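You operate a simulated robot arm through the tools that you are given. There is no shell and no other tool.

The job below is to be done with a simulated two-armed robot. You get a single attempt, and the scene is never put back.

Task
Hold the white sensor on the open shelf steady with one hand and press the button of the white sensor to switch it on with the other.

Only the result counts: the job must be done as asked and must still hold three seconds after the hand-in. Knocking over, shifting, dropping, spilling or breaking anything else fails it.

Robot
Two 6-joint arms with two-finger grippers on one trunk, on a base that drives. Base frame: it is fixed to the floor where the robot stands at the start and does not move with it; the origin is under the middle of the robot, x ahead of it, y to its left, z up. Lengths are in m, angles in degrees, forces in N, time in s.
The left shoulder is at the start at [0.03, 0.178, 1.088], the right one opposite. With the tool pointing down near the work surface each hand reaches from about 0.54 to 0.8 m from the robot's upright axis, wherever it stands, measured 20 degrees to its own side. Places, roughly: button of the white sensor [0.7, 0, 0.9]. Payload 2.54 kg a hand.
The tool frame of a hand sits at the grasp point between the pads (the TCP): z along the fingers, y along the line on which they close. The tips reach 0.03 m beyond it. The gripper opens to 0.116 m. The gripper's body begins 0.095 m behind the TCP.
Orientation is that of the tool frame in the base frame, as [roll, pitch, yaw] about the fixed x, y, z axes, in that order (R = Rz(yaw) Ry(pitch) Rx(roll)). With the fingers straight down and closing along the base's y, the tool's x points along the base's -x, its y along +y and its z along -z.

Tools
- The arms move only by the tool send_rows. It takes "left_series", "right_series" or both (then of equal length, played together; a hand with none holds still); each is a list that holds one entry, the list of rows, each a list of 6 numbers: the shift along the tool's x, y, z in m, then the turn, a rotation vector about the tool's x, y, z in degrees. In form: [[[tx, ty, tz, ax, ay, az], ...]]. A call has 1 to 20 rows; each row is the pose to reach, as a shift and turn from the pose commanded when the call began, along the tool's axes at that moment. "left_fingers" and "right_fingers" are, for a hand that has rows, the gripper command, from -1 (fully open) to 1 (shut), values between in proportion, set as the call begins (left out, the last holds). Rows are played at 5 a second. More than 0.05 m and 8.6 degrees between two rows, or a gripper value outside its range, and nothing of the call is played. Where a pose cannot be reached the arm comes as near as it can. A force on the tool above 40 N (or 10 N above the force at the start of the call, whichever is more), or a blocked arm, ends the call early, and 0.2 s more pass. The fingers move at their own pace (about 0.153 m/s each) and stop on an object; they squeeze with about 30 N. The grip force told is the motor's: it shows also when the fingers shut on nothing. Time passes only in rows, and 0.2 s behind the last, so rows that repeat a pose let the fingers close. It gives the time, the measured TCP pose, the force on the tool (base axes), the opening and the grip force at its end, in the units of the frame above (readings bear some noise), with the torque about the TCP (base axes, N m) and any sound that the robot's microphone picked up.
- Cameras (640 x 400 px; columns grow to the right, rows downward): "scene" is now at [0.0402, 0.0146, 1.8053]; the picture's right is [0.17, -0.99, 0.00], its down [-0.80, -0.14, -0.58] and it looks along [0.57, 0.10, -0.81] (base axes); focal length 261 px, centre (320, 200). "left" rides on the left gripper at [0.069, 0.015, -0.122] in its tool frame; the picture's right is [-0.21, 0.98, 0.00], its down [-0.83, -0.18, -0.53] and it looks along [-0.52, -0.11, 0.85] (tool axes); focal length 251 px, centre (320, 200). "right" rides on the right gripper at [0.069, -0.015, -0.122] in its tool frame; the picture's right is [0.21, 0.98, 0.00], its down [-0.83, 0.18, -0.53] and it looks along [-0.52, 0.11, 0.85] (tool axes); focal length 251 px, centre (320, 200). There is no depth. A picture from a camera that has moved, and an enlarged one, comes with that camera's place and axes in the base frame and with its lens.
- grab_frame(camera): a new picture of that camera. No time passes.
- slide_trunk(by): slides the trunk up (or, below 0, down) by that many m; the arms and the scene camera ride with it, the base frame stays. It gives what a move gives, with no picture.
- base_move(legs): drives the robot by 1 to 6 legs, each [ahead, left, turn to the left] in m, m and degrees, along the robot's own axes; the way and the turn of a leg run together, so that a leg with both is an arc; at most 1.5 m and 180 degrees a leg. The arms and the cameras ride along, it lands a little off, and it stops where it bumps. It gives what a move gives.
- pan_tilt(pan, tilt): turns the head with the scene camera to pan (to the left, within 143 degrees either way) and tilt (down, from -29 to 69), counted from straight ahead of the robot. It gives what a move gives.
- inspect(camera, box): a new picture of the part [left, top, right, bottom] of that camera's present view, enlarged. No time passes.
- finish_job(): hands the job in; it is judged then, once.

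Nothing tells you exact positions but the pictures and the camera data. Unless the task says otherwise, let go and move clear before handing in.

The tools are called after "Call:" by a JSON object that holds its "api" and its "payload". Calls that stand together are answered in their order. send_rows: Moves the arms, as the interface text tells. Its arguments: {"type":"object","properties":{"left_series":{"type":"array"},"left_fingers":{"type":"number"},"right_series":{"type":"array"},"right_fingers":{"type":"number"}},"required":[]} The other tools are called the same way: slide_trunk (by) slides the trunk up or down; base_move (legs) drives the base; pan_tilt (pan, tilt) turns the head that bears the scene camera; grab_frame (camera) takes a picture; inspect (camera, box) takes an enlarged picture of a part of a camera's view; finish_job () hands the job in.

At the start:

```text
time_s: 0.0
left_position: [0.2654, 0.1344, 1.2347]
left_ee_rot: [-179.9, 0.0, -179.9]
left_ft_force: [-0.2, -1.0, 0.6]
left_wrist_torque: [0.04, -0.01, 0.03]
left_width: 0.116
left_gripper_force: 0.1
right_position: [0.2748, -0.1121, 1.1879]
right_ee_rot: [-180.0, 0.1, -179.9]
right_ft_force: [-1.4, -0.8, 0.0]
right_wrist_torque: [0.02, 0.01, -0.01]
right_width: 0.1157
right_gripper_force: 0.1
trunk travel left (down, up): [-0.3, 0.24]
robot x, y, heading: [0.0006, 0.0001, 0.0]
head pan, tilt: [9.9, 54.5]
```

scene: 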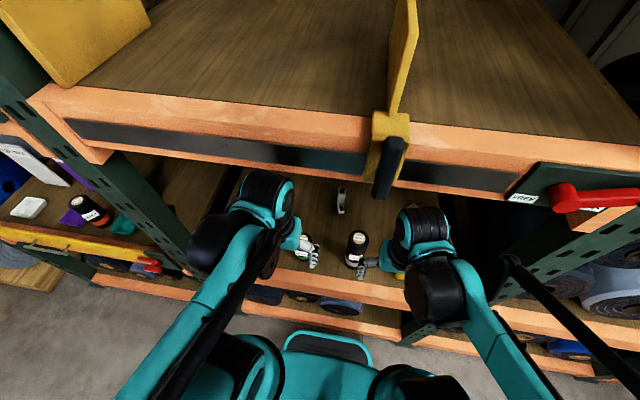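
right: 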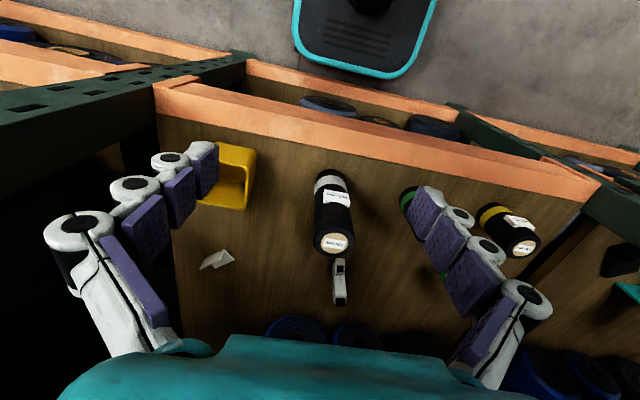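
left: 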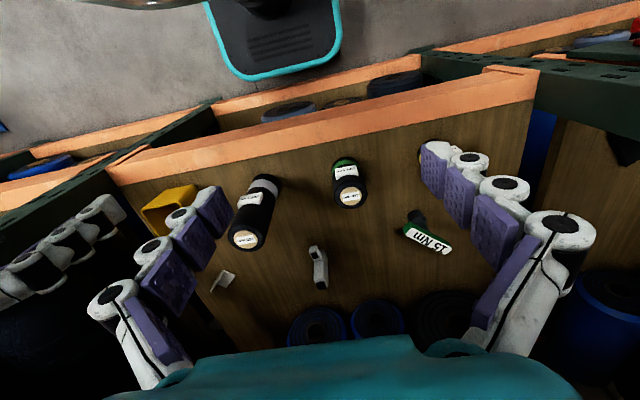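

I see an open shelf with bottles, a torque card and a small upright white object that may be the sensor, roughly in front of the robot. I will look more closely before moving anything.

Call:
{"api": "inspect", "payload": {"camera": "scene", "box": [260, 160, 420, 280]}}

Call:
{"api": "inspect", "payload": {"camera": "left", "box": [180, 140, 480, 330]}}

Call:
{"api": "inspect", "payload": {"camera": "right", "box": [180, 140, 480, 330]}}

```text
3.33 times, centred on (340, 220) of scene
camera zoom: at [0.0402, 0.0146, 1.8053], right [0.17, -0.99, 0.0], down [-0.8, -0.14, -0.58], along [0.57, 0.1, -0.81], focal length 870 px, centre (253, 133)
```

zoom: 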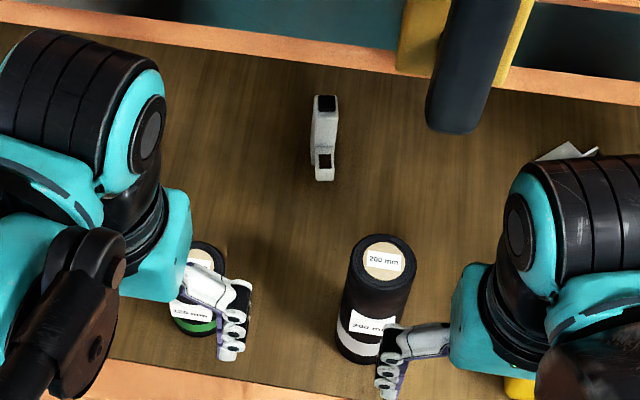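

```text
2.11 times, centred on (330, 235) of left
camera zoom: at [0.1965, 0.1476, 1.3573], right [0.21, 0.98, 0.0], down [0.83, -0.18, 0.53], along [0.52, -0.12, -0.85], focal length 529 px, centre (299, 126)
```

zoom: 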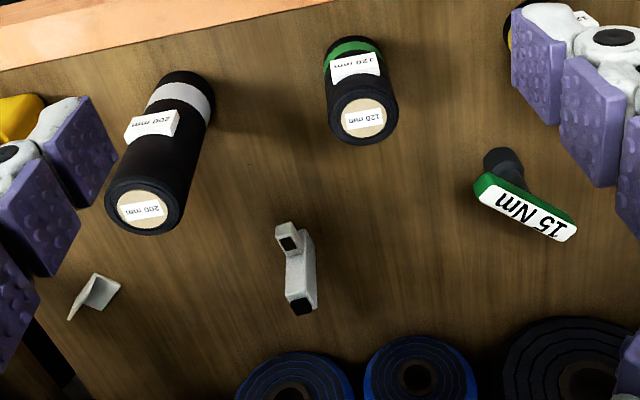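

```text
2.11 times, centred on (330, 235) of right
camera zoom: at [0.2064, -0.1279, 1.3084], right [-0.21, 0.98, 0.0], down [0.83, 0.18, 0.53], along [0.52, 0.11, -0.85], focal length 529 px, centre (299, 126)
```

zoom: 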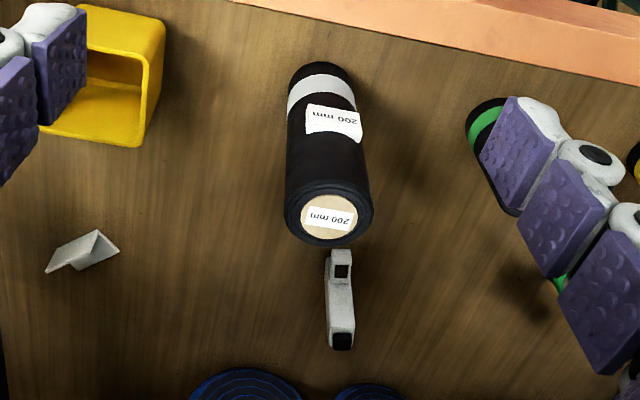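

The sensor looks like a slim white piece near [0.72, 0.03], with its top around z 0.9 and a lower step facing me. I need to know how high the upper shelf is above it, so I will tilt the head for another look.

Call:
{"api": "pan_tilt", "payload": {"pan": 0, "tilt": 35}}

Call:
{"api": "grab_frame", "payload": {"camera": "scene"}}

```text
time_s: 0.8
left_position: [0.2656, 0.1335, 1.2351]
left_ee_rot: [-180.0, 0.1, 180.0]
left_ft_force: [-0.8, 0.4, -0.2]
left_wrist_torque: [0.04, 0.02, -0.03]
left_width: 0.1161
left_gripper_force: 0.1
right_position: [0.2745, -0.1128, 1.1873]
right_ee_rot: [179.9, 0.0, 179.9]
right_ft_force: [-0.1, 0.2, 0.6]
right_wrist_torque: [0.0, 0.01, 0.03]
right_width: 0.116
right_gripper_force: 0.1
trunk travel left (down, up): [-0.3, 0.24]
robot x, y, heading: [-0.0044, 0.0002, -0.1]
head pan, tilt: [0.0, 35.0]
```

```text
taken
camera scene: at [0.0567, 0.0022, 1.8328], right [0.0, -1.0, 0.0], down [-0.57, 0.0, -0.82], along [0.82, 0.0, -0.57], focal length 261 px, centre (320, 200)
```

scene: 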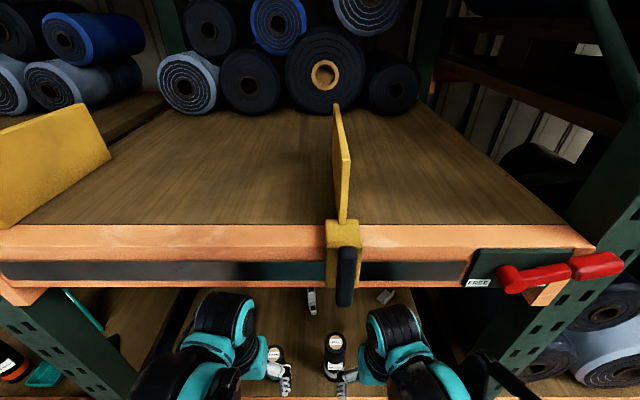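

The upper shelf's front beam hangs in front of and above the sensor, with a yellow divider and a black handle clipped on it. I will look down at the arms' posture before choosing a trunk height.

Call:
{"api": "pan_tilt", "payload": {"pan": 0, "tilt": 66}}

Call:
{"api": "grab_frame", "payload": {"camera": "scene"}}

```text
time_s: 1.8
left_position: [0.2654, 0.1329, 1.235]
left_ee_rot: [-179.9, -0.1, -179.9]
left_ft_force: [0.4, 0.5, 0.0]
left_wrist_torque: [0.0, 0.01, 0.05]
left_width: 0.1158
left_gripper_force: 0.0
right_position: [0.275, -0.1126, 1.1877]
right_ee_rot: [180.0, 0.0, -179.9]
right_ft_force: [-0.2, 0.2, 0.5]
right_wrist_torque: [0.03, 0.02, -0.02]
right_width: 0.1158
right_gripper_force: 0.1
trunk travel left (down, up): [-0.3, 0.24]
robot x, y, heading: [-0.0031, 0.0002, 0.2]
head pan, tilt: [0.0, 66.0]
```

```text
taken
camera scene: at [0.0282, 0.0021, 1.792], right [0.0, -1.0, 0.0], down [-0.91, 0.0, -0.41], along [0.41, 0.0, -0.91], focal length 261 px, centre (320, 200)
```

scene: 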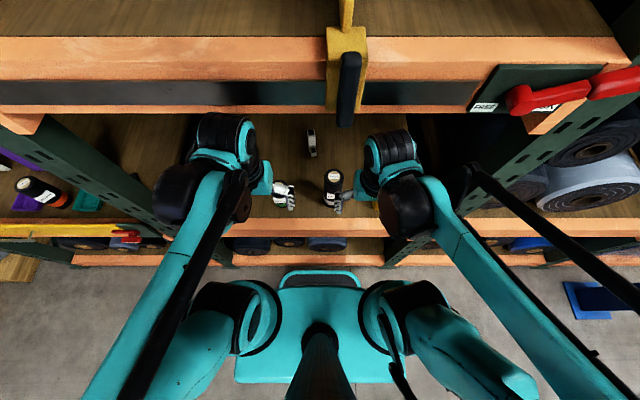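

The arms are elbow-up, so reaching in at this trunk height would bring the forearms close to the upper beam. I will back the base off, take a view for parallax, then lower the trunk in the open.

Call:
{"api": "base_move", "payload": {"legs": [[-0.25, 0, 0]]}}

Call:
{"api": "pan_tilt", "payload": {"pan": 0, "tilt": 45}}

Call:
{"api": "grab_frame", "payload": {"camera": "scene"}}

```text
time_s: 3.6
left_position: [0.0208, 0.1344, 1.2351]
left_ee_rot: [-179.9, 0.0, -179.9]
left_ft_force: [0.0, 0.3, 1.0]
left_wrist_torque: [0.01, -0.05, 0.08]
left_width: 0.1159
left_gripper_force: 0.0
right_position: [0.0315, -0.1116, 1.1871]
right_ee_rot: [-179.9, 0.1, -180.0]
right_ft_force: [-0.3, 0.4, 0.0]
right_wrist_torque: [0.01, 0.0, 0.01]
right_width: 0.116
right_gripper_force: 0.1
trunk travel left (down, up): [-0.3, 0.24]
robot x, y, heading: [-0.2432, 0.0004, 0.1]
head pan, tilt: [0.0, 66.0]
```

```text
time_s: 4.4
left_position: [0.0228, 0.134, 1.2355]
left_ee_rot: [-179.9, 0.0, -179.9]
left_ft_force: [0.3, 0.3, 0.2]
left_wrist_torque: [0.03, 0.02, 0.01]
left_width: 0.1159
left_gripper_force: 0.0
right_position: [0.0325, -0.1134, 1.1878]
right_ee_rot: [180.0, 0.0, -180.0]
right_ft_force: [0.4, 0.2, 0.1]
right_wrist_torque: [-0.01, 0.01, -0.02]
right_width: 0.1162
right_gripper_force: 0.0
trunk travel left (down, up): [-0.3, 0.24]
robot x, y, heading: [-0.2457, -0.0001, 0.3]
head pan, tilt: [0.0, 45.0]
```

```text
taken
camera scene: at [-0.193, 0.0019, 1.818], right [0.0, -1.0, 0.0], down [-0.71, 0.0, -0.71], along [0.71, 0.0, -0.71], focal length 261 px, centre (320, 200)
```

scene: 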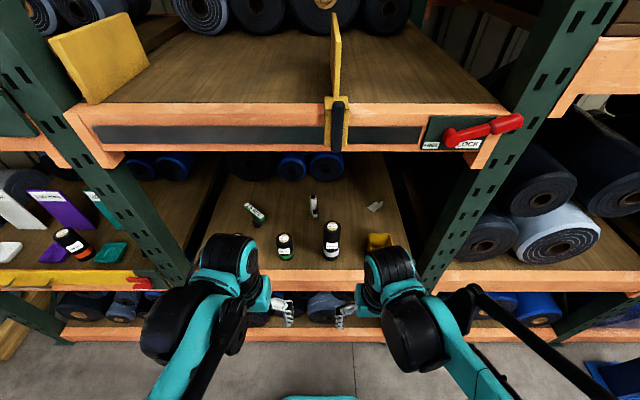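

The upper beam comes out at about x 0.34, z 1.45 at its underside, so there is decent headroom. Standing clear now, I will lower the trunk 0.2 m and look again for exact positions.

Call:
{"api": "slide_trunk", "payload": {"by": -0.2}}

Call:
{"api": "pan_tilt", "payload": {"pan": 0, "tilt": 35}}

Call:
{"api": "grab_frame", "payload": {"camera": "scene"}}

Call:
{"api": "inspect", "payload": {"camera": "scene", "box": [230, 130, 430, 255]}}

Call:
{"api": "inspect", "payload": {"camera": "scene", "box": [290, 150, 350, 188]}}

```text
time_s: 6.6
left_position: [0.0219, 0.134, 1.0351]
left_ee_rot: [-179.9, 0.0, -179.9]
left_ft_force: [0.2, -0.7, -0.2]
left_wrist_torque: [0.02, 0.02, -0.01]
left_width: 0.116
left_gripper_force: 0.1
right_position: [0.0326, -0.1123, 0.9876]
right_ee_rot: [180.0, 0.0, -179.9]
right_ft_force: [0.4, -0.4, -0.1]
right_wrist_torque: [0.01, 0.04, -0.01]
right_width: 0.1158
right_gripper_force: 0.0
trunk travel left (down, up): [-0.1, 0.44]
robot x, y, heading: [-0.2412, -0.002, -0.2]
head pan, tilt: [0.0, 45.0]
```

```text
time_s: 7.3
left_position: [0.0206, 0.1335, 1.0355]
left_ee_rot: [-179.9, 0.1, -179.8]
left_ft_force: [0.0, 0.3, 0.5]
left_wrist_torque: [0.06, 0.0, 0.01]
left_width: 0.1159
left_gripper_force: 0.0
right_position: [0.0314, -0.1122, 0.9885]
right_ee_rot: [179.9, 0.0, -180.0]
right_ft_force: [-0.1, -0.3, 0.9]
right_wrist_torque: [-0.01, 0.01, 0.0]
right_width: 0.1161
right_gripper_force: 0.1
trunk travel left (down, up): [-0.1, 0.44]
robot x, y, heading: [-0.2442, -0.0026, 0.2]
head pan, tilt: [0.0, 35.0]
```

```text
taken
camera scene: at [-0.1868, 0.002, 1.6329], right [0.0, -1.0, 0.0], down [-0.57, 0.0, -0.82], along [0.82, 0.0, -0.57], focal length 261 px, centre (320, 200)
```

scene: 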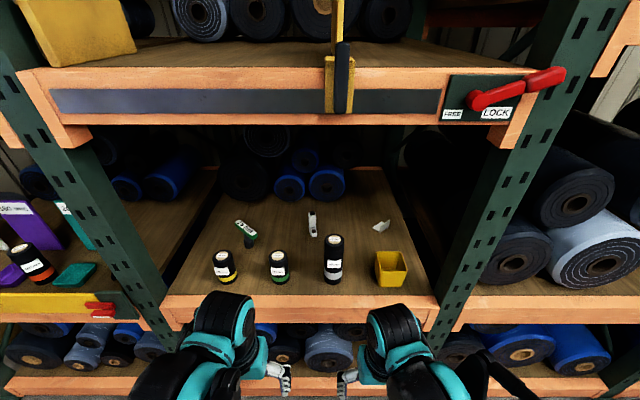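

```text
3.20 times, centred on (330, 192) of scene
camera zoom: at [-0.1868, 0.002, 1.6329], right [0.0, -1.0, 0.0], down [-0.57, 0.0, -0.82], along [0.82, 0.0, -0.57], focal length 835 px, centre (288, 224)
```

zoom: 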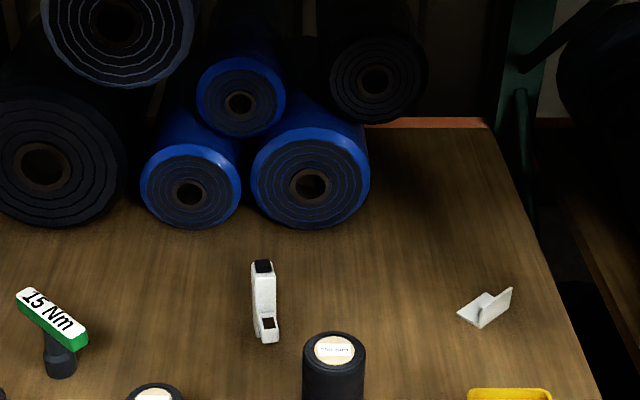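

```text
10.53 times, centred on (320, 169) of scene
camera zoom: at [-0.1868, 0.002, 1.6329], right [0.0, -1.0, 0.0], down [-0.57, 0.0, -0.82], along [0.82, 0.0, -0.57], focal length 2747 px, centre (320, 526)
```

zoom: 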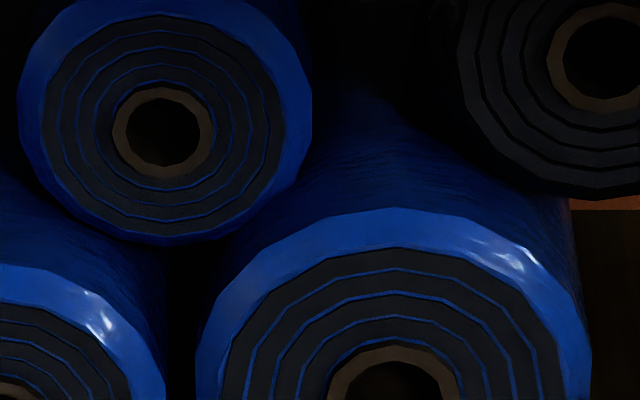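

Call:
{"api": "inspect", "payload": {"camera": "scene", "box": [290, 202, 338, 246]}}

Call:
{"api": "inspect", "payload": {"camera": "scene", "box": [160, 250, 440, 330]}}

```text
9.09 times, centred on (314, 224) of scene
camera zoom: at [-0.1868, 0.002, 1.6329], right [0.0, -1.0, 0.0], down [-0.57, 0.0, -0.82], along [0.82, 0.0, -0.57], focal length 2373 px, centre (374, -18)
```

zoom: 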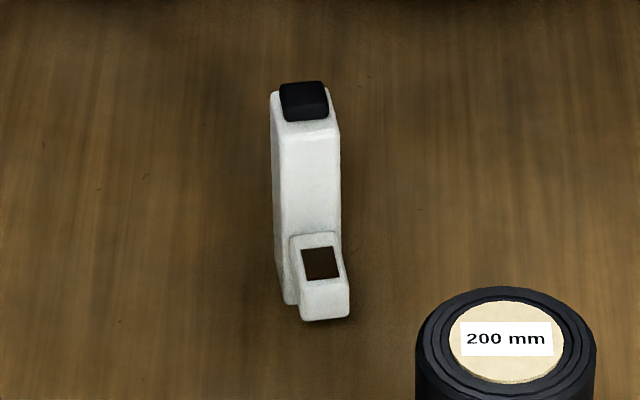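

```text
2.29 times, centred on (300, 290) of scene
camera zoom: at [-0.1868, 0.002, 1.6329], right [0.0, -1.0, 0.0], down [-0.57, 0.0, -0.82], along [0.82, 0.0, -0.57], focal length 596 px, centre (366, -6)
```

zoom: 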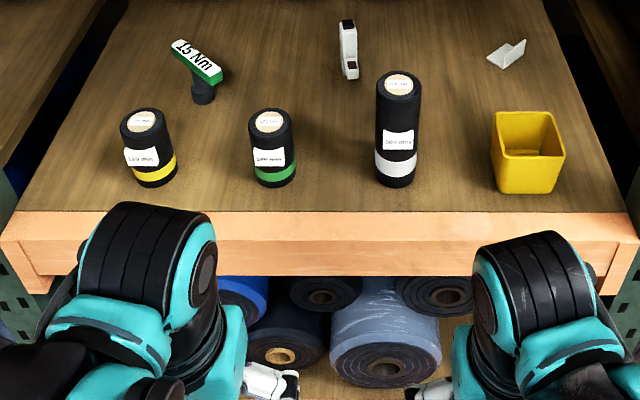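

The sensor stands at about [0.745, 0.037], its base on the shelf at z≈0.80, and a raised black button on top at z≈0.91. The dark window below it, on the front block, is not the button. My plan is for the right hand to hold the body from the front with the fingers pitched forward, and for the left hand to press with closed fingers from above. I will shape both arms out here in the open, then drive in.

Call:
{"api": "slide_trunk", "payload": {"by": 0.1}}

Call:
{"api": "send_rows", "payload": {"left_series": [[[-0.03, 0.004, 0.007, 2.5, 0, 0], [-0.06, 0.008, 0.014, 5, 0, 0], [-0.09, 0.012, 0.021, 7.5, 0, 0], [-0.12, 0.016, 0.028, 10, 0, 0], [-0.15, 0.019, 0.035, 12.5, 0, 0], [-0.18, 0.023, 0.042, 15, 0, 0], [-0.21, 0.027, 0.049, 17.5, 0, 0], [-0.235, 0.03, 0.055, 20, 0, 0]]], "right_series": [[[-0.03, 0.004, 0.003, 0, -5, 0], [-0.06, 0.008, 0.005, 0, -10, 0], [-0.09, 0.012, 0.008, 0, -15, 0], [-0.12, 0.016, 0.01, 0, -20, 0], [-0.15, 0.019, 0.013, 0, -25, 0], [-0.18, 0.023, 0.015, 0, -30, 0], [-0.21, 0.027, 0.018, 0, -35, 0], [-0.245, 0.03, 0.02, 0, -40, 0]]], "left_fingers": 1, "right_fingers": -1}}

Call:
{"api": "grab_frame", "payload": {"camera": "scene"}}

Call:
{"api": "grab_frame", "payload": {"camera": "right"}}

Call:
{"api": "grab_frame", "payload": {"camera": "left"}}

```text
time_s: 8.6
left_position: [0.0223, 0.1328, 1.135]
left_ee_rot: [-179.8, -0.1, -179.9]
left_ft_force: [0.2, -0.3, -0.2]
left_wrist_torque: [0.0, -0.03, -0.03]
left_width: 0.116
left_gripper_force: 0.1
right_position: [0.0323, -0.1131, 1.0869]
right_ee_rot: [-180.0, 0.0, -179.9]
right_ft_force: [0.0, -0.9, 1.1]
right_wrist_torque: [0.0, 0.05, 0.0]
right_width: 0.1159
right_gripper_force: 0.1
trunk travel left (down, up): [-0.2, 0.34]
robot x, y, heading: [-0.2455, -0.0004, -0.1]
head pan, tilt: [0.0, 35.0]
```

```text
time_s: 10.4
left_position: [0.2595, 0.1644, 1.0784]
left_ee_rot: [-159.9, -0.1, -179.9]
left_ft_force: [0.6, -0.4, -0.4]
left_wrist_torque: [-0.01, 0.03, -0.02]
left_width: 0.0
left_gripper_force: 28.2
right_position: [0.2792, -0.0824, 1.0663]
right_ee_rot: [-180.0, 40.1, -179.8]
right_ft_force: [-0.2, 0.4, 0.0]
right_wrist_torque: [0.0, 0.01, 0.02]
right_width: 0.1158
right_gripper_force: 0.0
trunk travel left (down, up): [-0.2, 0.34]
robot x, y, heading: [-0.2434, -0.0025, -0.0]
head pan, tilt: [0.0, 35.0]
```

```text
taken
camera scene: at [-0.1836, 0.003, 1.7327], right [0.0, -1.0, 0.0], down [-0.58, 0.0, -0.82], along [0.82, 0.0, -0.58], focal length 261 px, centre (320, 200)
```

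scene: 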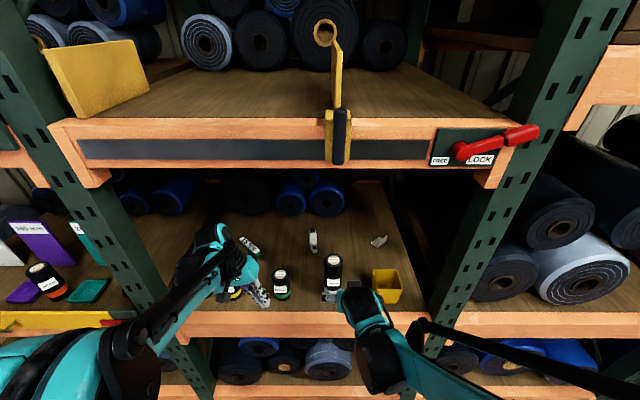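

```text
taken
camera right: at [0.1482, -0.0975, 1.1143], right [-0.17, 0.98, -0.14], down [0.29, 0.18, 0.94], along [0.94, 0.12, -0.31], focal length 251 px, centre (320, 200)
```

right: 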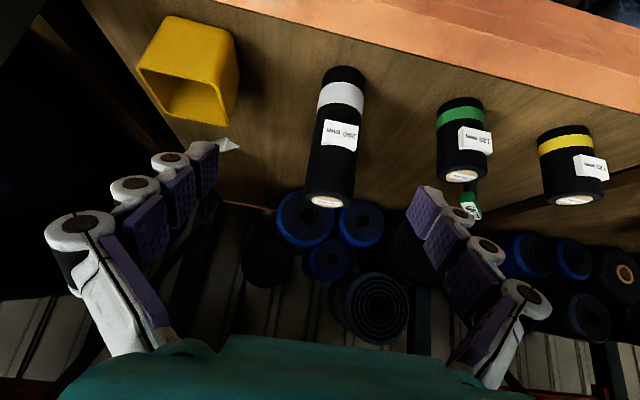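

```text
taken
camera left: at [0.1901, 0.2195, 1.1877], right [0.21, 0.92, -0.34], down [0.83, 0.01, 0.56], along [0.52, -0.4, -0.76], focal length 251 px, centre (320, 200)
```

left: 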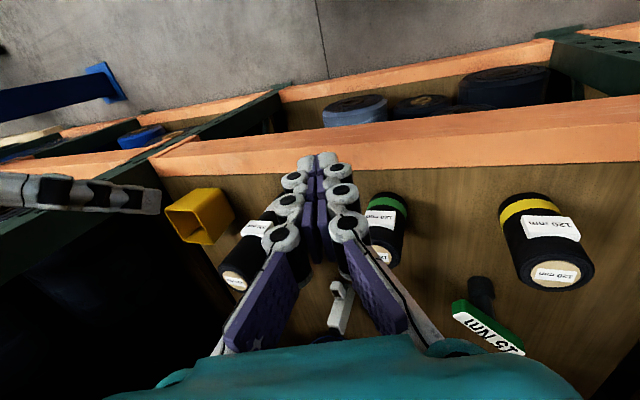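

The arms took the staging pose well. A black rod or cable runs out to the right from the right wrist, so before driving in I will check how far it reaches towards the rack upright.

Call:
{"api": "pan_tilt", "payload": {"pan": -30, "tilt": 55}}

Call:
{"api": "grab_frame", "payload": {"camera": "scene"}}

Call:
{"api": "pan_tilt", "payload": {"pan": 30, "tilt": 55}}

Call:
{"api": "grab_frame", "payload": {"camera": "scene"}}

```text
time_s: 11.4
left_position: [0.2568, 0.1644, 1.0792]
left_ee_rot: [-160.0, 0.1, -179.9]
left_ft_force: [-0.8, 0.1, 0.3]
left_wrist_torque: [0.02, 0.01, 0.02]
left_width: 0.0002
left_gripper_force: 28.5
right_position: [0.2757, -0.0817, 1.067]
right_ee_rot: [-179.9, 40.0, -180.0]
right_ft_force: [0.2, -0.6, -0.2]
right_wrist_torque: [0.02, -0.03, 0.02]
right_width: 0.1161
right_gripper_force: 0.0
trunk travel left (down, up): [-0.2, 0.34]
robot x, y, heading: [-0.2479, 0.0034, 0.2]
head pan, tilt: [-30.0, 55.0]
```

```text
taken
camera scene: at [-0.212, -0.034, 1.7047], right [-0.5, -0.87, 0.0], down [-0.71, 0.41, -0.57], along [0.5, -0.29, -0.82], focal length 261 px, centre (320, 200)
```

scene: 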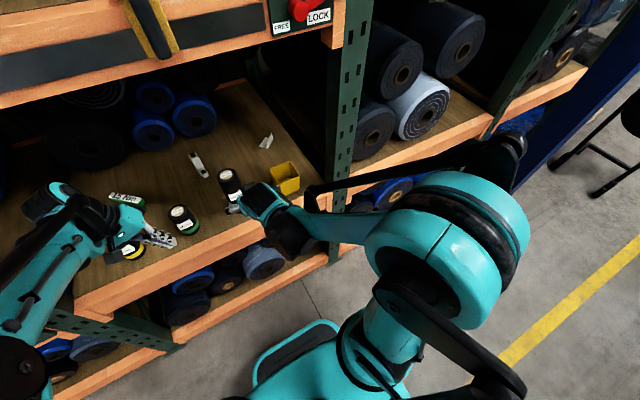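

```text
time_s: 12.7
left_position: [0.2567, 0.1655, 1.0802]
left_ee_rot: [-159.9, 0.0, -179.9]
left_ft_force: [-0.6, 0.8, -0.1]
left_wrist_torque: [0.0, -0.01, 0.01]
left_width: 0.0
left_gripper_force: 28.5
right_position: [0.2766, -0.0816, 1.0663]
right_ee_rot: [-179.9, 39.9, -179.9]
right_ft_force: [-0.3, 0.3, 0.3]
right_wrist_torque: [-0.02, 0.03, -0.01]
right_width: 0.1161
right_gripper_force: 0.2
trunk travel left (down, up): [-0.2, 0.34]
robot x, y, heading: [-0.2406, -0.0011, -0.1]
head pan, tilt: [30.0, 55.0]
```

```text
taken
camera scene: at [-0.2123, 0.0379, 1.7047], right [0.5, -0.87, 0.0], down [-0.71, -0.41, -0.57], along [0.5, 0.29, -0.82], focal length 261 px, centre (320, 200)
```

scene: 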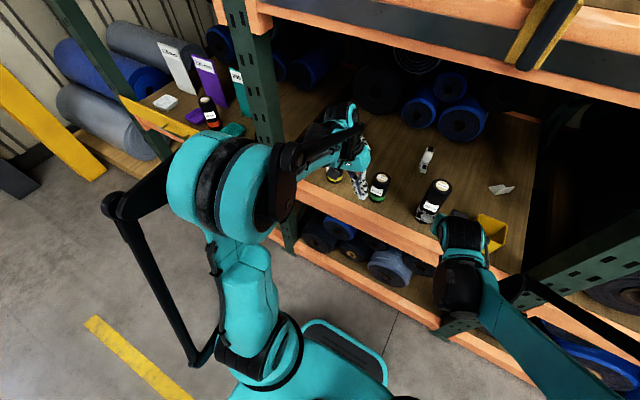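

The elbows splay out to the sides, so I will first test the extended posture here. My hands will only just enter the gap above the bottles, and I will measure the elbows against the rack uprights.

Call:
{"api": "send_rows", "payload": {"left_series": [[[-0.03, -0.0068, 0.005, 0, 0, 0], [-0.061, -0.0136, 0.01, 0, 0, 0], [-0.091, -0.0204, 0.015, 0, 0, 0], [-0.122, -0.0272, 0.02, 0, 0, 0], [-0.152, -0.034, 0.026, 0, 0, 0], [-0.182, -0.0407, 0.031, 0, 0, 0], [-0.213, -0.0475, 0.036, 0, 0, 0], [-0.243, -0.0543, 0.041, 0, 0, 0]]], "right_series": [[[-0.019, 0, 0.016, 0, 0, 0], [-0.038, 0, 0.032, 0, 0, 0], [-0.057, 0, 0.048, 0, 0, 0], [-0.076, 0, 0.064, 0, 0, 0], [-0.095, 0, 0.08, 0, 0, 0], [-0.115, 0, 0.096, 0, 0, 0], [-0.134, 0, 0.112, 0, 0, 0], [-0.153, 0, 0.1286, 0, 0, 0]]]}}

Call:
{"api": "grab_frame", "payload": {"camera": "scene"}}

Call:
{"api": "grab_frame", "payload": {"camera": "left"}}

Call:
{"api": "grab_frame", "payload": {"camera": "right"}}

```text
time_s: 14.5
left_position: [0.5029, 0.0983, 1.0552]
left_ee_rot: [-159.9, -0.1, -179.9]
left_ft_force: [-0.2, 0.7, -0.3]
left_wrist_torque: [-0.03, 0.05, -0.02]
left_width: 0.0
left_gripper_force: 28.9
right_position: [0.4792, -0.0813, 1.0649]
right_ee_rot: [-180.0, 39.9, -179.9]
right_ft_force: [0.1, -0.6, -0.7]
right_wrist_torque: [-0.01, 0.02, 0.0]
right_width: 0.1157
right_gripper_force: 0.1
trunk travel left (down, up): [-0.2, 0.34]
robot x, y, heading: [-0.2464, -0.0066, 0.0]
head pan, tilt: [30.0, 55.0]
```

```text
taken
camera scene: at [-0.2094, 0.0379, 1.7045], right [0.5, -0.86, 0.0], down [-0.71, -0.41, -0.57], along [0.49, 0.29, -0.82], focal length 261 px, centre (320, 200)
```

scene: 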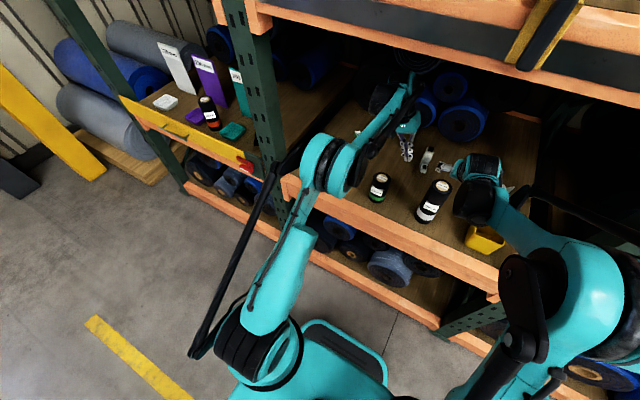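

```text
taken
camera left: at [0.4337, 0.1535, 1.1652], right [0.21, 0.92, -0.34], down [0.83, 0.01, 0.56], along [0.52, -0.4, -0.76], focal length 251 px, centre (320, 200)
```

left: 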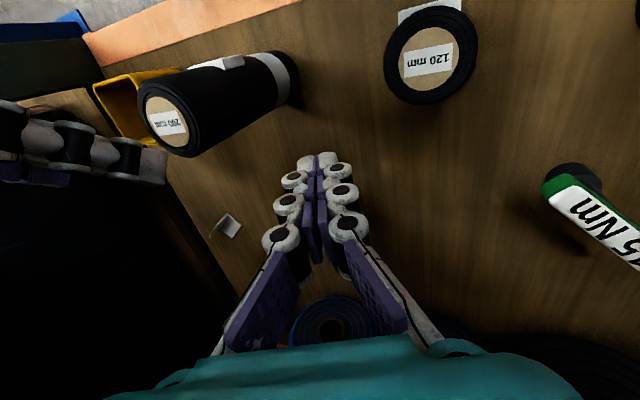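

```text
taken
camera right: at [0.3481, -0.096, 1.1132], right [-0.17, 0.98, -0.14], down [0.29, 0.18, 0.94], along [0.94, 0.12, -0.31], focal length 251 px, centre (320, 200)
```

right: 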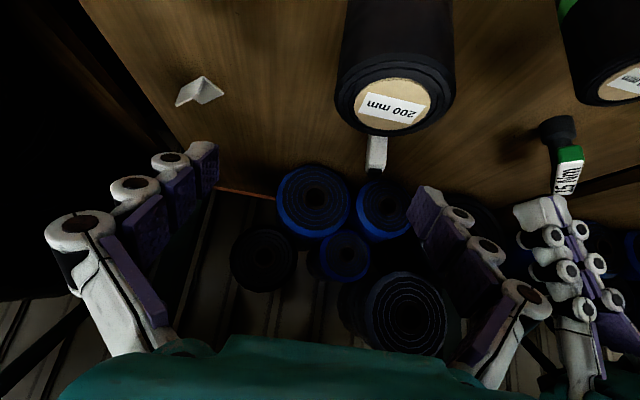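

With the arm extended the elbow sits about 0.39 m ahead, 0.23 m out and at z≈1.27. That clears both the beam (1.45) and the uprights (±0.5). I will raise the right hand a little over the tall bottle and drive in slowly in two legs.

Call:
{"api": "send_rows", "payload": {"right_series": [[[-0.0064, 0, -0.0077, 0, 0, 0], [-0.0129, 0, -0.0153, 0, 0, 0]]], "left_series": [[[0, 0, -0.005, 0, 0, 0], [0, 0, -0.01, 0, 0, 0]]]}}

Call:
{"api": "base_move", "payload": {"legs": [[0.15, 0, 0]]}}

Call:
{"api": "pan_tilt", "payload": {"pan": 0, "tilt": 45}}

Call:
{"api": "grab_frame", "payload": {"camera": "scene"}}

```text
time_s: 15.1
left_position: [0.4998, 0.1027, 1.0686]
left_ee_rot: [-159.9, 0.0, -179.8]
left_ft_force: [-0.1, 0.4, 0.9]
left_wrist_torque: [-0.02, -0.04, 0.0]
left_width: 0.0
left_gripper_force: 28.4
right_position: [0.4768, -0.0802, 1.0878]
right_ee_rot: [179.9, 40.1, -179.9]
right_ft_force: [-0.6, -1.2, 0.2]
right_wrist_torque: [0.0, -0.03, -0.02]
right_width: 0.116
right_gripper_force: 0.0
trunk travel left (down, up): [-0.2, 0.34]
robot x, y, heading: [-0.2456, -0.0033, 0.1]
head pan, tilt: [30.0, 55.0]
```

```text
time_s: 16.5
left_position: [0.6513, 0.1054, 1.0673]
left_ee_rot: [-159.9, -0.1, -179.8]
left_ft_force: [0.8, -0.3, -0.9]
left_wrist_torque: [0.0, 0.04, -0.03]
left_width: 0.0001
left_gripper_force: 29.0
right_position: [0.6288, -0.0769, 1.0868]
right_ee_rot: [179.9, 39.9, -179.6]
right_ft_force: [0.4, 0.4, -0.1]
right_wrist_torque: [-0.02, 0.01, 0.01]
right_width: 0.1161
right_gripper_force: 0.0
trunk travel left (down, up): [-0.2, 0.34]
robot x, y, heading: [-0.0934, -0.0005, 0.3]
head pan, tilt: [30.0, 55.0]
```

```text
time_s: 17.4
left_position: [0.6497, 0.1061, 1.0694]
left_ee_rot: [-159.9, 0.0, -179.8]
left_ft_force: [0.3, -0.1, 0.0]
left_wrist_torque: [0.03, 0.0, 0.01]
left_width: 0.0
left_gripper_force: 28.8
right_position: [0.6289, -0.0777, 1.0867]
right_ee_rot: [180.0, 40.0, -179.7]
right_ft_force: [0.1, 0.4, -0.3]
right_wrist_torque: [0.01, 0.01, 0.0]
right_width: 0.116
right_gripper_force: 0.0
trunk travel left (down, up): [-0.2, 0.34]
robot x, y, heading: [-0.0949, 0.0022, 0.4]
head pan, tilt: [0.0, 45.0]
```

```text
taken
camera scene: at [-0.0428, 0.0029, 1.718], right [0.01, -1.0, 0.0], down [-0.71, 0.0, -0.71], along [0.71, 0.0, -0.71], focal length 261 px, centre (320, 200)
```

scene: 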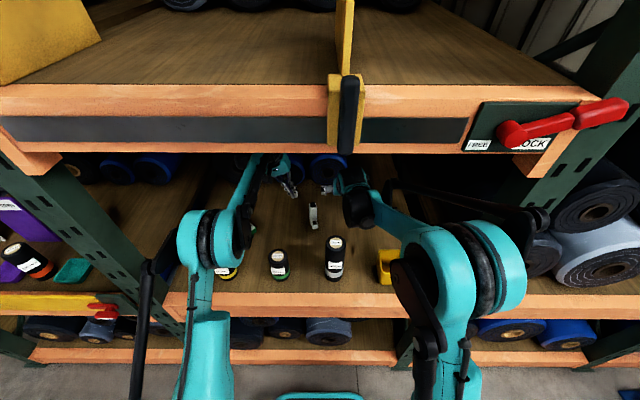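

The sensor is now in clear view from the head camera. Before the last 10 cm I will check the right elbow's outer linkage against the right upright.

Call:
{"api": "pan_tilt", "payload": {"pan": -50, "tilt": 40}}

Call:
{"api": "grab_frame", "payload": {"camera": "scene"}}

Call:
{"api": "pan_tilt", "payload": {"pan": -30, "tilt": 66}}

Call:
{"api": "grab_frame", "payload": {"camera": "scene"}}

```text
time_s: 18.6
left_position: [0.6514, 0.1053, 1.0689]
left_ee_rot: [-159.9, 0.0, -179.6]
left_ft_force: [0.9, -0.7, -0.2]
left_wrist_torque: [-0.02, 0.02, 0.0]
left_width: 0.0
left_gripper_force: 28.7
right_position: [0.6278, -0.0763, 1.0878]
right_ee_rot: [179.9, 40.0, -179.7]
right_ft_force: [0.3, 0.1, -0.5]
right_wrist_torque: [-0.01, -0.03, 0.01]
right_width: 0.1159
right_gripper_force: 0.1
trunk travel left (down, up): [-0.2, 0.34]
robot x, y, heading: [-0.0958, 0.0009, 0.4]
head pan, tilt: [-50.0, 40.0]
```

```text
taken
camera scene: at [-0.0693, -0.0625, 1.7253], right [-0.76, -0.65, 0.0], down [-0.42, 0.49, -0.77], along [0.5, -0.58, -0.64], focal length 261 px, centre (320, 200)
```

scene: 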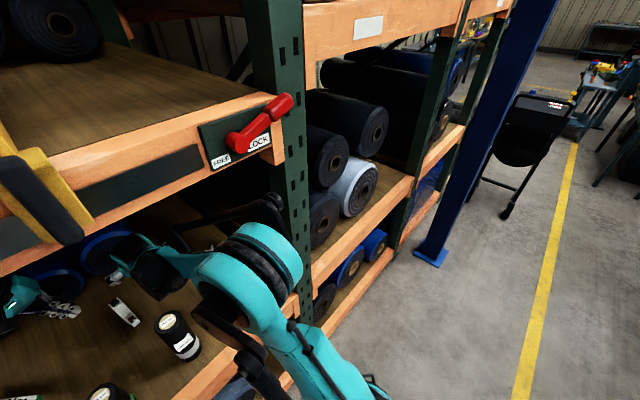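

```text
time_s: 19.5
left_position: [0.6498, 0.1047, 1.0677]
left_ee_rot: [-159.9, 0.0, -179.6]
left_ft_force: [-0.4, -0.1, 0.0]
left_wrist_torque: [-0.02, 0.02, 0.01]
left_width: 0.0
left_gripper_force: 28.5
right_position: [0.627, -0.0768, 1.0871]
right_ee_rot: [180.0, 40.0, -179.6]
right_ft_force: [0.0, 0.4, -0.4]
right_wrist_torque: [-0.01, 0.05, -0.03]
right_width: 0.1158
right_gripper_force: 0.0
trunk travel left (down, up): [-0.2, 0.34]
robot x, y, heading: [-0.0937, 0.0006, 0.3]
head pan, tilt: [-30.0, 66.0]
```

```text
taken
camera scene: at [-0.0727, -0.0272, 1.692], right [-0.5, -0.87, 0.0], down [-0.79, 0.45, -0.41], along [0.35, -0.2, -0.91], focal length 261 px, centre (320, 200)
```

scene: 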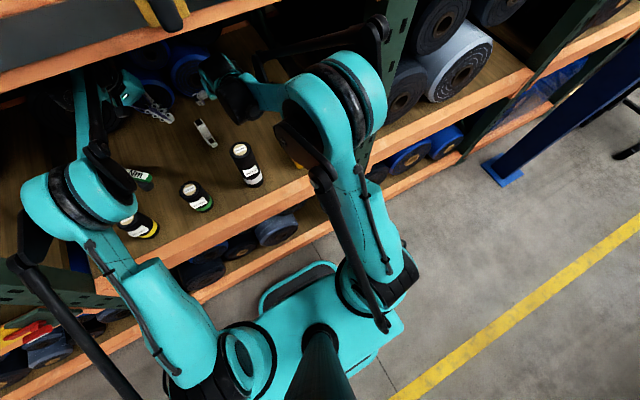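

The right elbow sits at about [0.21, -0.23, 1.32], and its upper linkage joint is near z 1.42. That is too close to the beam underside for driving further in. I will lower the trunk in steps while raising the hands by the same amount, which flattens the elbows.

Call:
{"api": "slide_trunk", "payload": {"by": -0.05}}

Call:
{"api": "send_rows", "payload": {"left_series": [[[0, -0.0085, -0.0235, 0, 0, 0], [0, -0.017, -0.047, 0, 0, 0]]], "right_series": [[[-0.016, 0, -0.019, 0, 0, 0], [-0.032, 0, -0.038, 0, 0, 0]]]}}

Call:
{"api": "slide_trunk", "payload": {"by": -0.05}}

Call:
{"api": "send_rows", "payload": {"left_series": [[[0, -0.0085, -0.0235, 0, 0, 0], [0, -0.017, -0.047, 0, 0, 0]]], "right_series": [[[-0.016, 0, -0.019, 0, 0, 0], [-0.032, 0, -0.038, 0, 0, 0]]]}}

Call:
{"api": "slide_trunk", "payload": {"by": -0.05}}

Call:
{"api": "send_rows", "payload": {"left_series": [[[0, -0.0085, -0.0235, 0, 0, 0], [0, -0.017, -0.047, 0, 0, 0]]], "right_series": [[[-0.016, 0, -0.019, 0, 0, 0], [-0.032, 0, -0.038, 0, 0, 0]]]}}

Call:
{"api": "grab_frame", "payload": {"camera": "scene"}}

```text
time_s: 20.4
left_position: [0.6504, 0.1063, 1.0197]
left_ee_rot: [-160.0, -0.1, -179.7]
left_ft_force: [-0.6, -0.3, 0.8]
left_wrist_torque: [0.0, -0.03, 0.01]
left_width: 0.0
left_gripper_force: 28.3
right_position: [0.6269, -0.0764, 1.037]
right_ee_rot: [-180.0, 40.0, -179.7]
right_ft_force: [-0.8, 0.3, -0.8]
right_wrist_torque: [-0.02, 0.01, -0.01]
right_width: 0.1161
right_gripper_force: 0.1
trunk travel left (down, up): [-0.15, 0.39]
robot x, y, heading: [-0.0948, -0.0009, 0.3]
head pan, tilt: [-30.0, 66.0]
```

```text
time_s: 21.0
left_position: [0.6503, 0.1064, 1.0686]
left_ee_rot: [-159.8, -0.1, -179.7]
left_ft_force: [-0.8, 0.2, -0.1]
left_wrist_torque: [0.01, 0.0, 0.01]
left_width: 0.0004
left_gripper_force: 28.1
right_position: [0.6277, -0.0772, 1.0855]
right_ee_rot: [-180.0, 40.1, -179.6]
right_ft_force: [-0.2, 0.1, -0.9]
right_wrist_torque: [-0.01, -0.03, 0.01]
right_width: 0.1158
right_gripper_force: 0.1
trunk travel left (down, up): [-0.15, 0.39]
robot x, y, heading: [-0.092, -0.0003, 0.1]
head pan, tilt: [-30.0, 66.0]
```

```text
time_s: 21.9
left_position: [0.652, 0.1066, 1.0188]
left_ee_rot: [-159.9, 0.1, -179.7]
left_ft_force: [0.8, 0.2, 0.2]
left_wrist_torque: [-0.02, 0.0, 0.03]
left_width: 0.0
left_gripper_force: 28.5
right_position: [0.6273, -0.0774, 1.0368]
right_ee_rot: [180.0, 40.0, -179.7]
right_ft_force: [-0.1, 0.1, -0.9]
right_wrist_torque: [0.0, 0.02, 0.0]
right_width: 0.1158
right_gripper_force: 0.0
trunk travel left (down, up): [-0.1, 0.44]
robot x, y, heading: [-0.0922, -0.0002, 0.3]
head pan, tilt: [-30.0, 66.0]
```

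```text
time_s: 22.5
left_position: [0.6527, 0.1061, 1.0683]
left_ee_rot: [-159.9, 0.0, -179.7]
left_ft_force: [0.3, -0.3, -1.3]
left_wrist_torque: [0.0, 0.0, -0.02]
left_width: 0.0
left_gripper_force: 28.8
right_position: [0.6259, -0.0775, 1.0852]
right_ee_rot: [-180.0, 40.0, -179.7]
right_ft_force: [1.2, 0.0, 0.4]
right_wrist_torque: [0.0, -0.03, 0.0]
right_width: 0.1162
right_gripper_force: 0.0
trunk travel left (down, up): [-0.1, 0.44]
robot x, y, heading: [-0.0962, 0.0007, 0.3]
head pan, tilt: [-30.0, 66.0]
```

```text
time_s: 23.4
left_position: [0.6516, 0.1057, 1.0186]
left_ee_rot: [-160.0, -0.1, -179.6]
left_ft_force: [0.5, 0.3, -0.3]
left_wrist_torque: [-0.01, -0.02, 0.01]
left_width: 0.0
left_gripper_force: 29.0
right_position: [0.6269, -0.0771, 1.0358]
right_ee_rot: [180.0, 40.0, -179.7]
right_ft_force: [-0.2, -0.5, -0.1]
right_wrist_torque: [-0.01, 0.0, 0.0]
right_width: 0.1161
right_gripper_force: 0.1
trunk travel left (down, up): [-0.05, 0.49]
robot x, y, heading: [-0.0937, 0.0035, 0.2]
head pan, tilt: [-30.0, 66.0]
```

```text
time_s: 24.1
left_position: [0.6521, 0.1048, 1.0554]
left_ee_rot: [-159.9, 0.0, -179.7]
left_ft_force: [0.8, 0.3, 0.4]
left_wrist_torque: [0.0, 0.01, 0.02]
left_width: 0.0
left_gripper_force: 28.8
left hand out of reach, approached as far as the arm can: row 2
right_position: [0.6273, -0.0744, 1.0859]
right_ee_rot: [-180.0, 40.0, -179.6]
right_ft_force: [-0.3, -0.8, -0.2]
right_wrist_torque: [-0.01, 0.01, -0.01]
right_width: 0.1161
right_gripper_force: 0.1
trunk travel left (down, up): [-0.05, 0.49]
robot x, y, heading: [-0.0957, -0.001, 0.4]
head pan, tilt: [-30.0, 66.0]
```

```text
taken
camera scene: at [-0.0729, -0.0271, 1.542], right [-0.49, -0.87, 0.0], down [-0.79, 0.45, -0.41], along [0.35, -0.2, -0.91], focal length 261 px, centre (320, 200)
```

scene: 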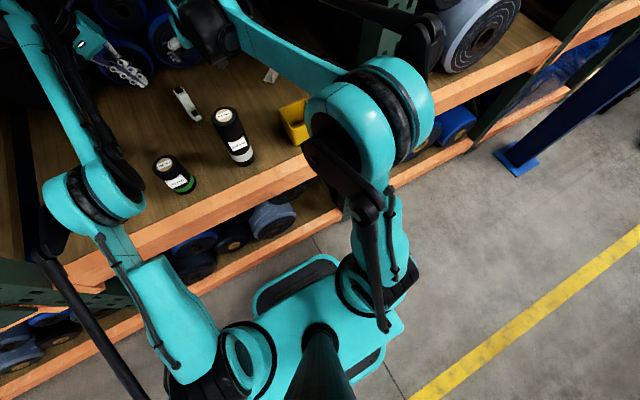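

The elbows are now much lower, with the right one near z 1.21. The left arm is at its reach limit at this trunk height, which will ease once its hand comes down. I will drive the last 10 cm.

Call:
{"api": "base_move", "payload": {"legs": [[0.1, 0, -0.3]]}}

Call:
{"api": "pan_tilt", "payload": {"pan": 0, "tilt": 42}}

Call:
{"api": "grab_frame", "payload": {"camera": "scene"}}

Call:
{"api": "grab_frame", "payload": {"camera": "right"}}

Call:
{"api": "grab_frame", "payload": {"camera": "left"}}

```text
time_s: 25.2
left_position: [0.7542, 0.1001, 1.0545]
left_ee_rot: [-159.9, -0.1, 180.0]
left_ft_force: [-0.3, -0.3, -0.2]
left_wrist_torque: [0.01, 0.03, -0.03]
left_width: 0.0001
left_gripper_force: 28.7
right_position: [0.7296, -0.0796, 1.0838]
right_ee_rot: [180.0, 39.9, -180.0]
right_ft_force: [0.5, -0.6, -0.6]
right_wrist_torque: [0.02, 0.02, -0.03]
right_width: 0.1156
right_gripper_force: 0.0
trunk travel left (down, up): [-0.05, 0.49]
robot x, y, heading: [0.0093, 0.003, 0.3]
head pan, tilt: [-30.0, 66.0]
```

```text
time_s: 26.1
left_position: [0.7539, 0.1009, 1.0563]
left_ee_rot: [-159.9, 0.0, 180.0]
left_ft_force: [-0.6, -0.2, -0.2]
left_wrist_torque: [-0.03, 0.0, 0.01]
left_width: 0.0001
left_gripper_force: 28.7
right_position: [0.7287, -0.0796, 1.086]
right_ee_rot: [180.0, 40.0, -179.9]
right_ft_force: [-0.4, -0.9, 0.8]
right_wrist_torque: [-0.01, -0.02, 0.01]
right_width: 0.1161
right_gripper_force: 0.1
trunk travel left (down, up): [-0.05, 0.49]
robot x, y, heading: [0.0087, 0.0032, -0.1]
head pan, tilt: [0.0, 42.0]
```

```text
taken
camera scene: at [0.0596, 0.0027, 1.5723], right [0.0, -1.0, 0.0], down [-0.67, 0.0, -0.74], along [0.74, 0.0, -0.67], focal length 261 px, centre (320, 200)
```

scene: 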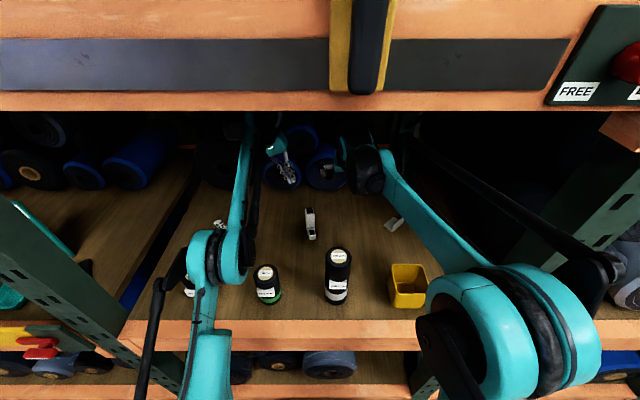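

```text
taken
camera right: at [0.5969, -0.0949, 1.1335], right [-0.16, 0.98, -0.14], down [0.29, 0.18, 0.94], along [0.94, 0.11, -0.31], focal length 251 px, centre (320, 200)
```

right: 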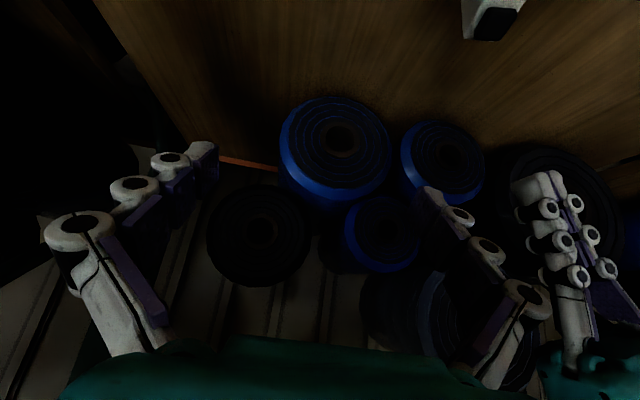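

```text
taken
camera left: at [0.6839, 0.1555, 1.165], right [0.22, 0.92, -0.34], down [0.83, 0.01, 0.56], along [0.52, -0.4, -0.75], focal length 251 px, centre (320, 200)
```

left: 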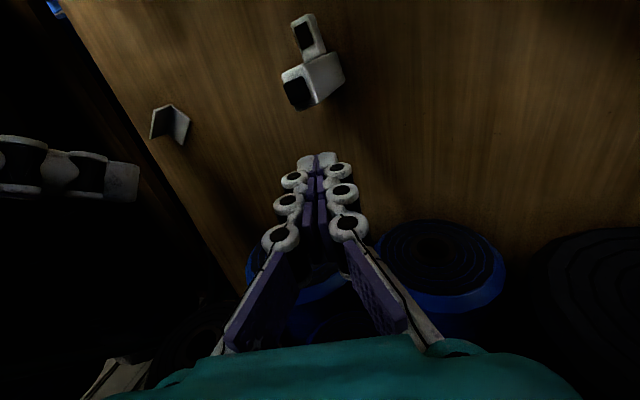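

The robot is in place at x≈0.009 with nothing touched. Next I will measure the sensor exactly from the head and left cameras.

Call:
{"api": "inspect", "payload": {"camera": "left", "box": [260, 0, 380, 120]}}

Call:
{"api": "inspect", "payload": {"camera": "scene", "box": [285, 195, 340, 250]}}

Call:
{"api": "inspect", "payload": {"camera": "right", "box": [430, 0, 550, 75]}}

```text
3.33 times, centred on (320, 60) of left
camera zoom: at [0.6839, 0.1555, 1.165], right [0.22, 0.92, -0.34], down [0.83, 0.01, 0.56], along [0.52, -0.4, -0.75], focal length 838 px, centre (320, 667)
```

zoom: 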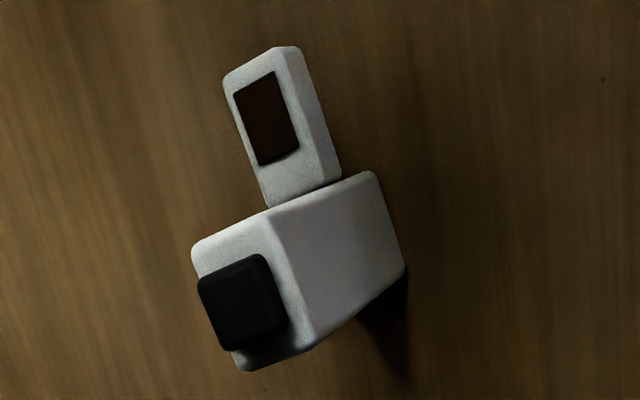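

```text
7.27 times, centred on (312, 222) of scene
camera zoom: at [0.0596, 0.0027, 1.5723], right [0.0, -1.0, 0.0], down [-0.67, 0.0, -0.74], along [0.74, 0.0, -0.67], focal length 1898 px, centre (374, 36)
```

zoom: 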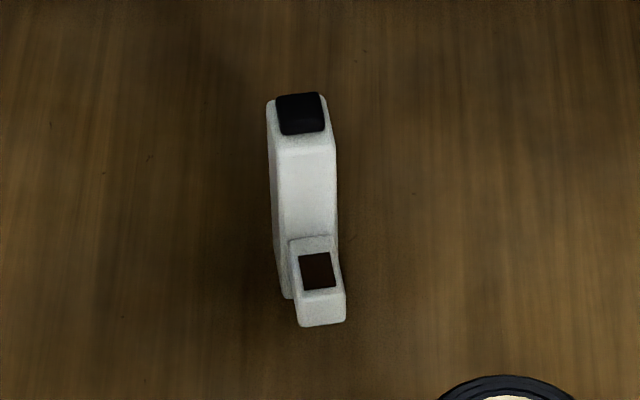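

```text
5.33 times, centred on (490, 38) of right
camera zoom: at [0.5969, -0.0949, 1.1335], right [-0.16, 0.98, -0.14], down [0.29, 0.18, 0.94], along [0.94, 0.11, -0.31], focal length 1341 px, centre (-587, 1067)
```

zoom: 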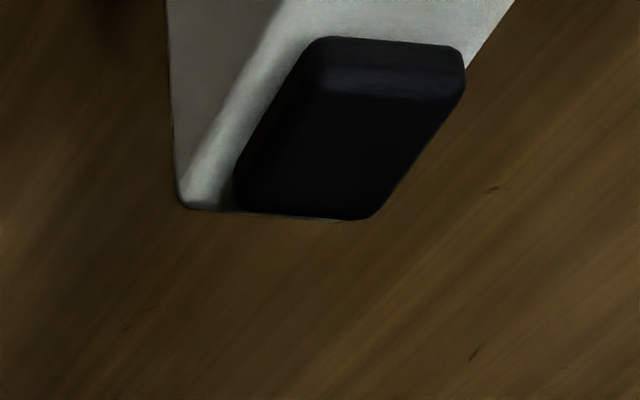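

From several views the button top is at about [0.718, 0.038, 0.930]. The body is about 27 mm wide and 37 mm deep, centred at [0.717, 0.037], turned about 10°, and standing on the shelf at z≈0.805. I will move the left hand aside and bring the open right hand to a pre-grasp in front of and above the sensor.

Call:
{"api": "send_rows", "payload": {"left_series": [[[0, 0.008, 0, 0, 0, 0], [0, 0.016, 0, 0, 0, 0], [0, 0.024, 0, 0, 0, 0], [0, 0.032, 0, 0, 0, 0], [0, 0.04, 0, 0, 0, 0], [0, 0.047, 0, 0, 0, 0]]], "right_series": [[[0.024, 0.0178, 0.0107, -1.07, 0, -1.28], [0.0481, 0.0355, 0.0215, -2.14, 0, -2.55], [0.0721, 0.0533, 0.0322, -3.21, 0, -3.83], [0.0961, 0.0711, 0.0429, -4.29, 0, -5.11], [0.1202, 0.0888, 0.0537, -5.36, 0, -6.38], [0.1442, 0.1066, 0.0644, -6.43, 0, -7.66]]], "right_fingers": -1}}

Call:
{"api": "grab_frame", "payload": {"camera": "right"}}

Call:
{"api": "grab_frame", "payload": {"camera": "left"}}

Call:
{"api": "grab_frame", "payload": {"camera": "scene"}}

```text
time_s: 27.6
left_position: [0.7529, 0.1451, 1.0407]
left_ee_rot: [-159.8, 0.0, -179.9]
left_ft_force: [-0.3, 0.1, -0.6]
left_wrist_torque: [-0.01, 0.04, 0.01]
left_width: 0.0
left_gripper_force: 28.9
right_position: [0.6589, 0.0256, 0.9418]
right_ee_rot: [180.0, 40.0, -170.0]
right_ft_force: [0.0, 0.2, -0.2]
right_wrist_torque: [-0.03, 0.0, -0.01]
right_width: 0.1161
right_gripper_force: 0.0
trunk travel left (down, up): [-0.05, 0.49]
robot x, y, heading: [0.0038, -0.0025, -0.1]
head pan, tilt: [0.0, 42.0]
```

```text
taken
camera right: at [0.5329, -0.0109, 0.9903], right [-0.33, 0.93, -0.14], down [0.25, 0.23, 0.94], along [0.91, 0.28, -0.31], focal length 251 px, centre (320, 200)
```

right: 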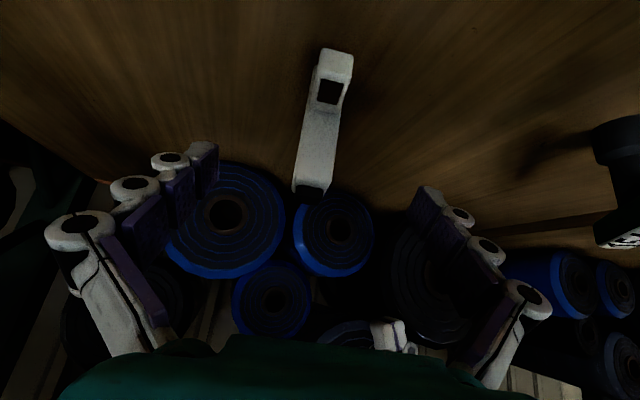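

```text
taken
camera left: at [0.6837, 0.2004, 1.1491], right [0.22, 0.92, -0.34], down [0.83, 0.01, 0.56], along [0.52, -0.4, -0.75], focal length 251 px, centre (320, 200)
```

left: 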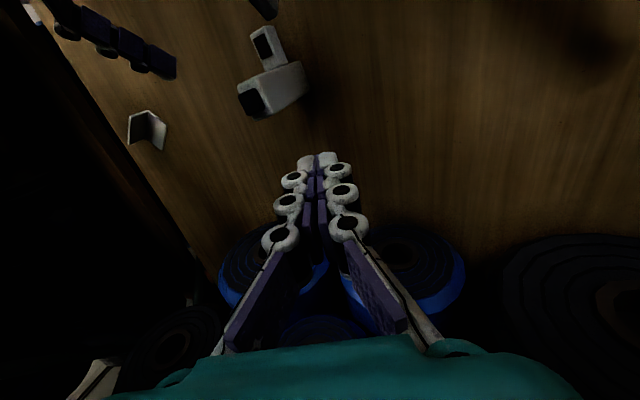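

```text
taken
camera scene: at [0.0599, 0.0032, 1.5724], right [0.0, -1.0, 0.0], down [-0.67, 0.0, -0.74], along [0.74, 0.0, -0.67], focal length 261 px, centre (320, 200)
```

scene: 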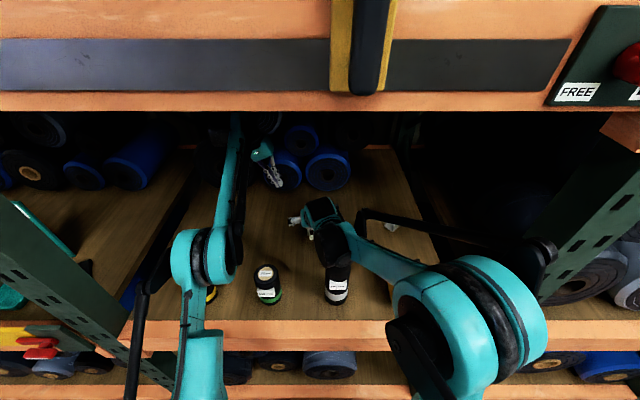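

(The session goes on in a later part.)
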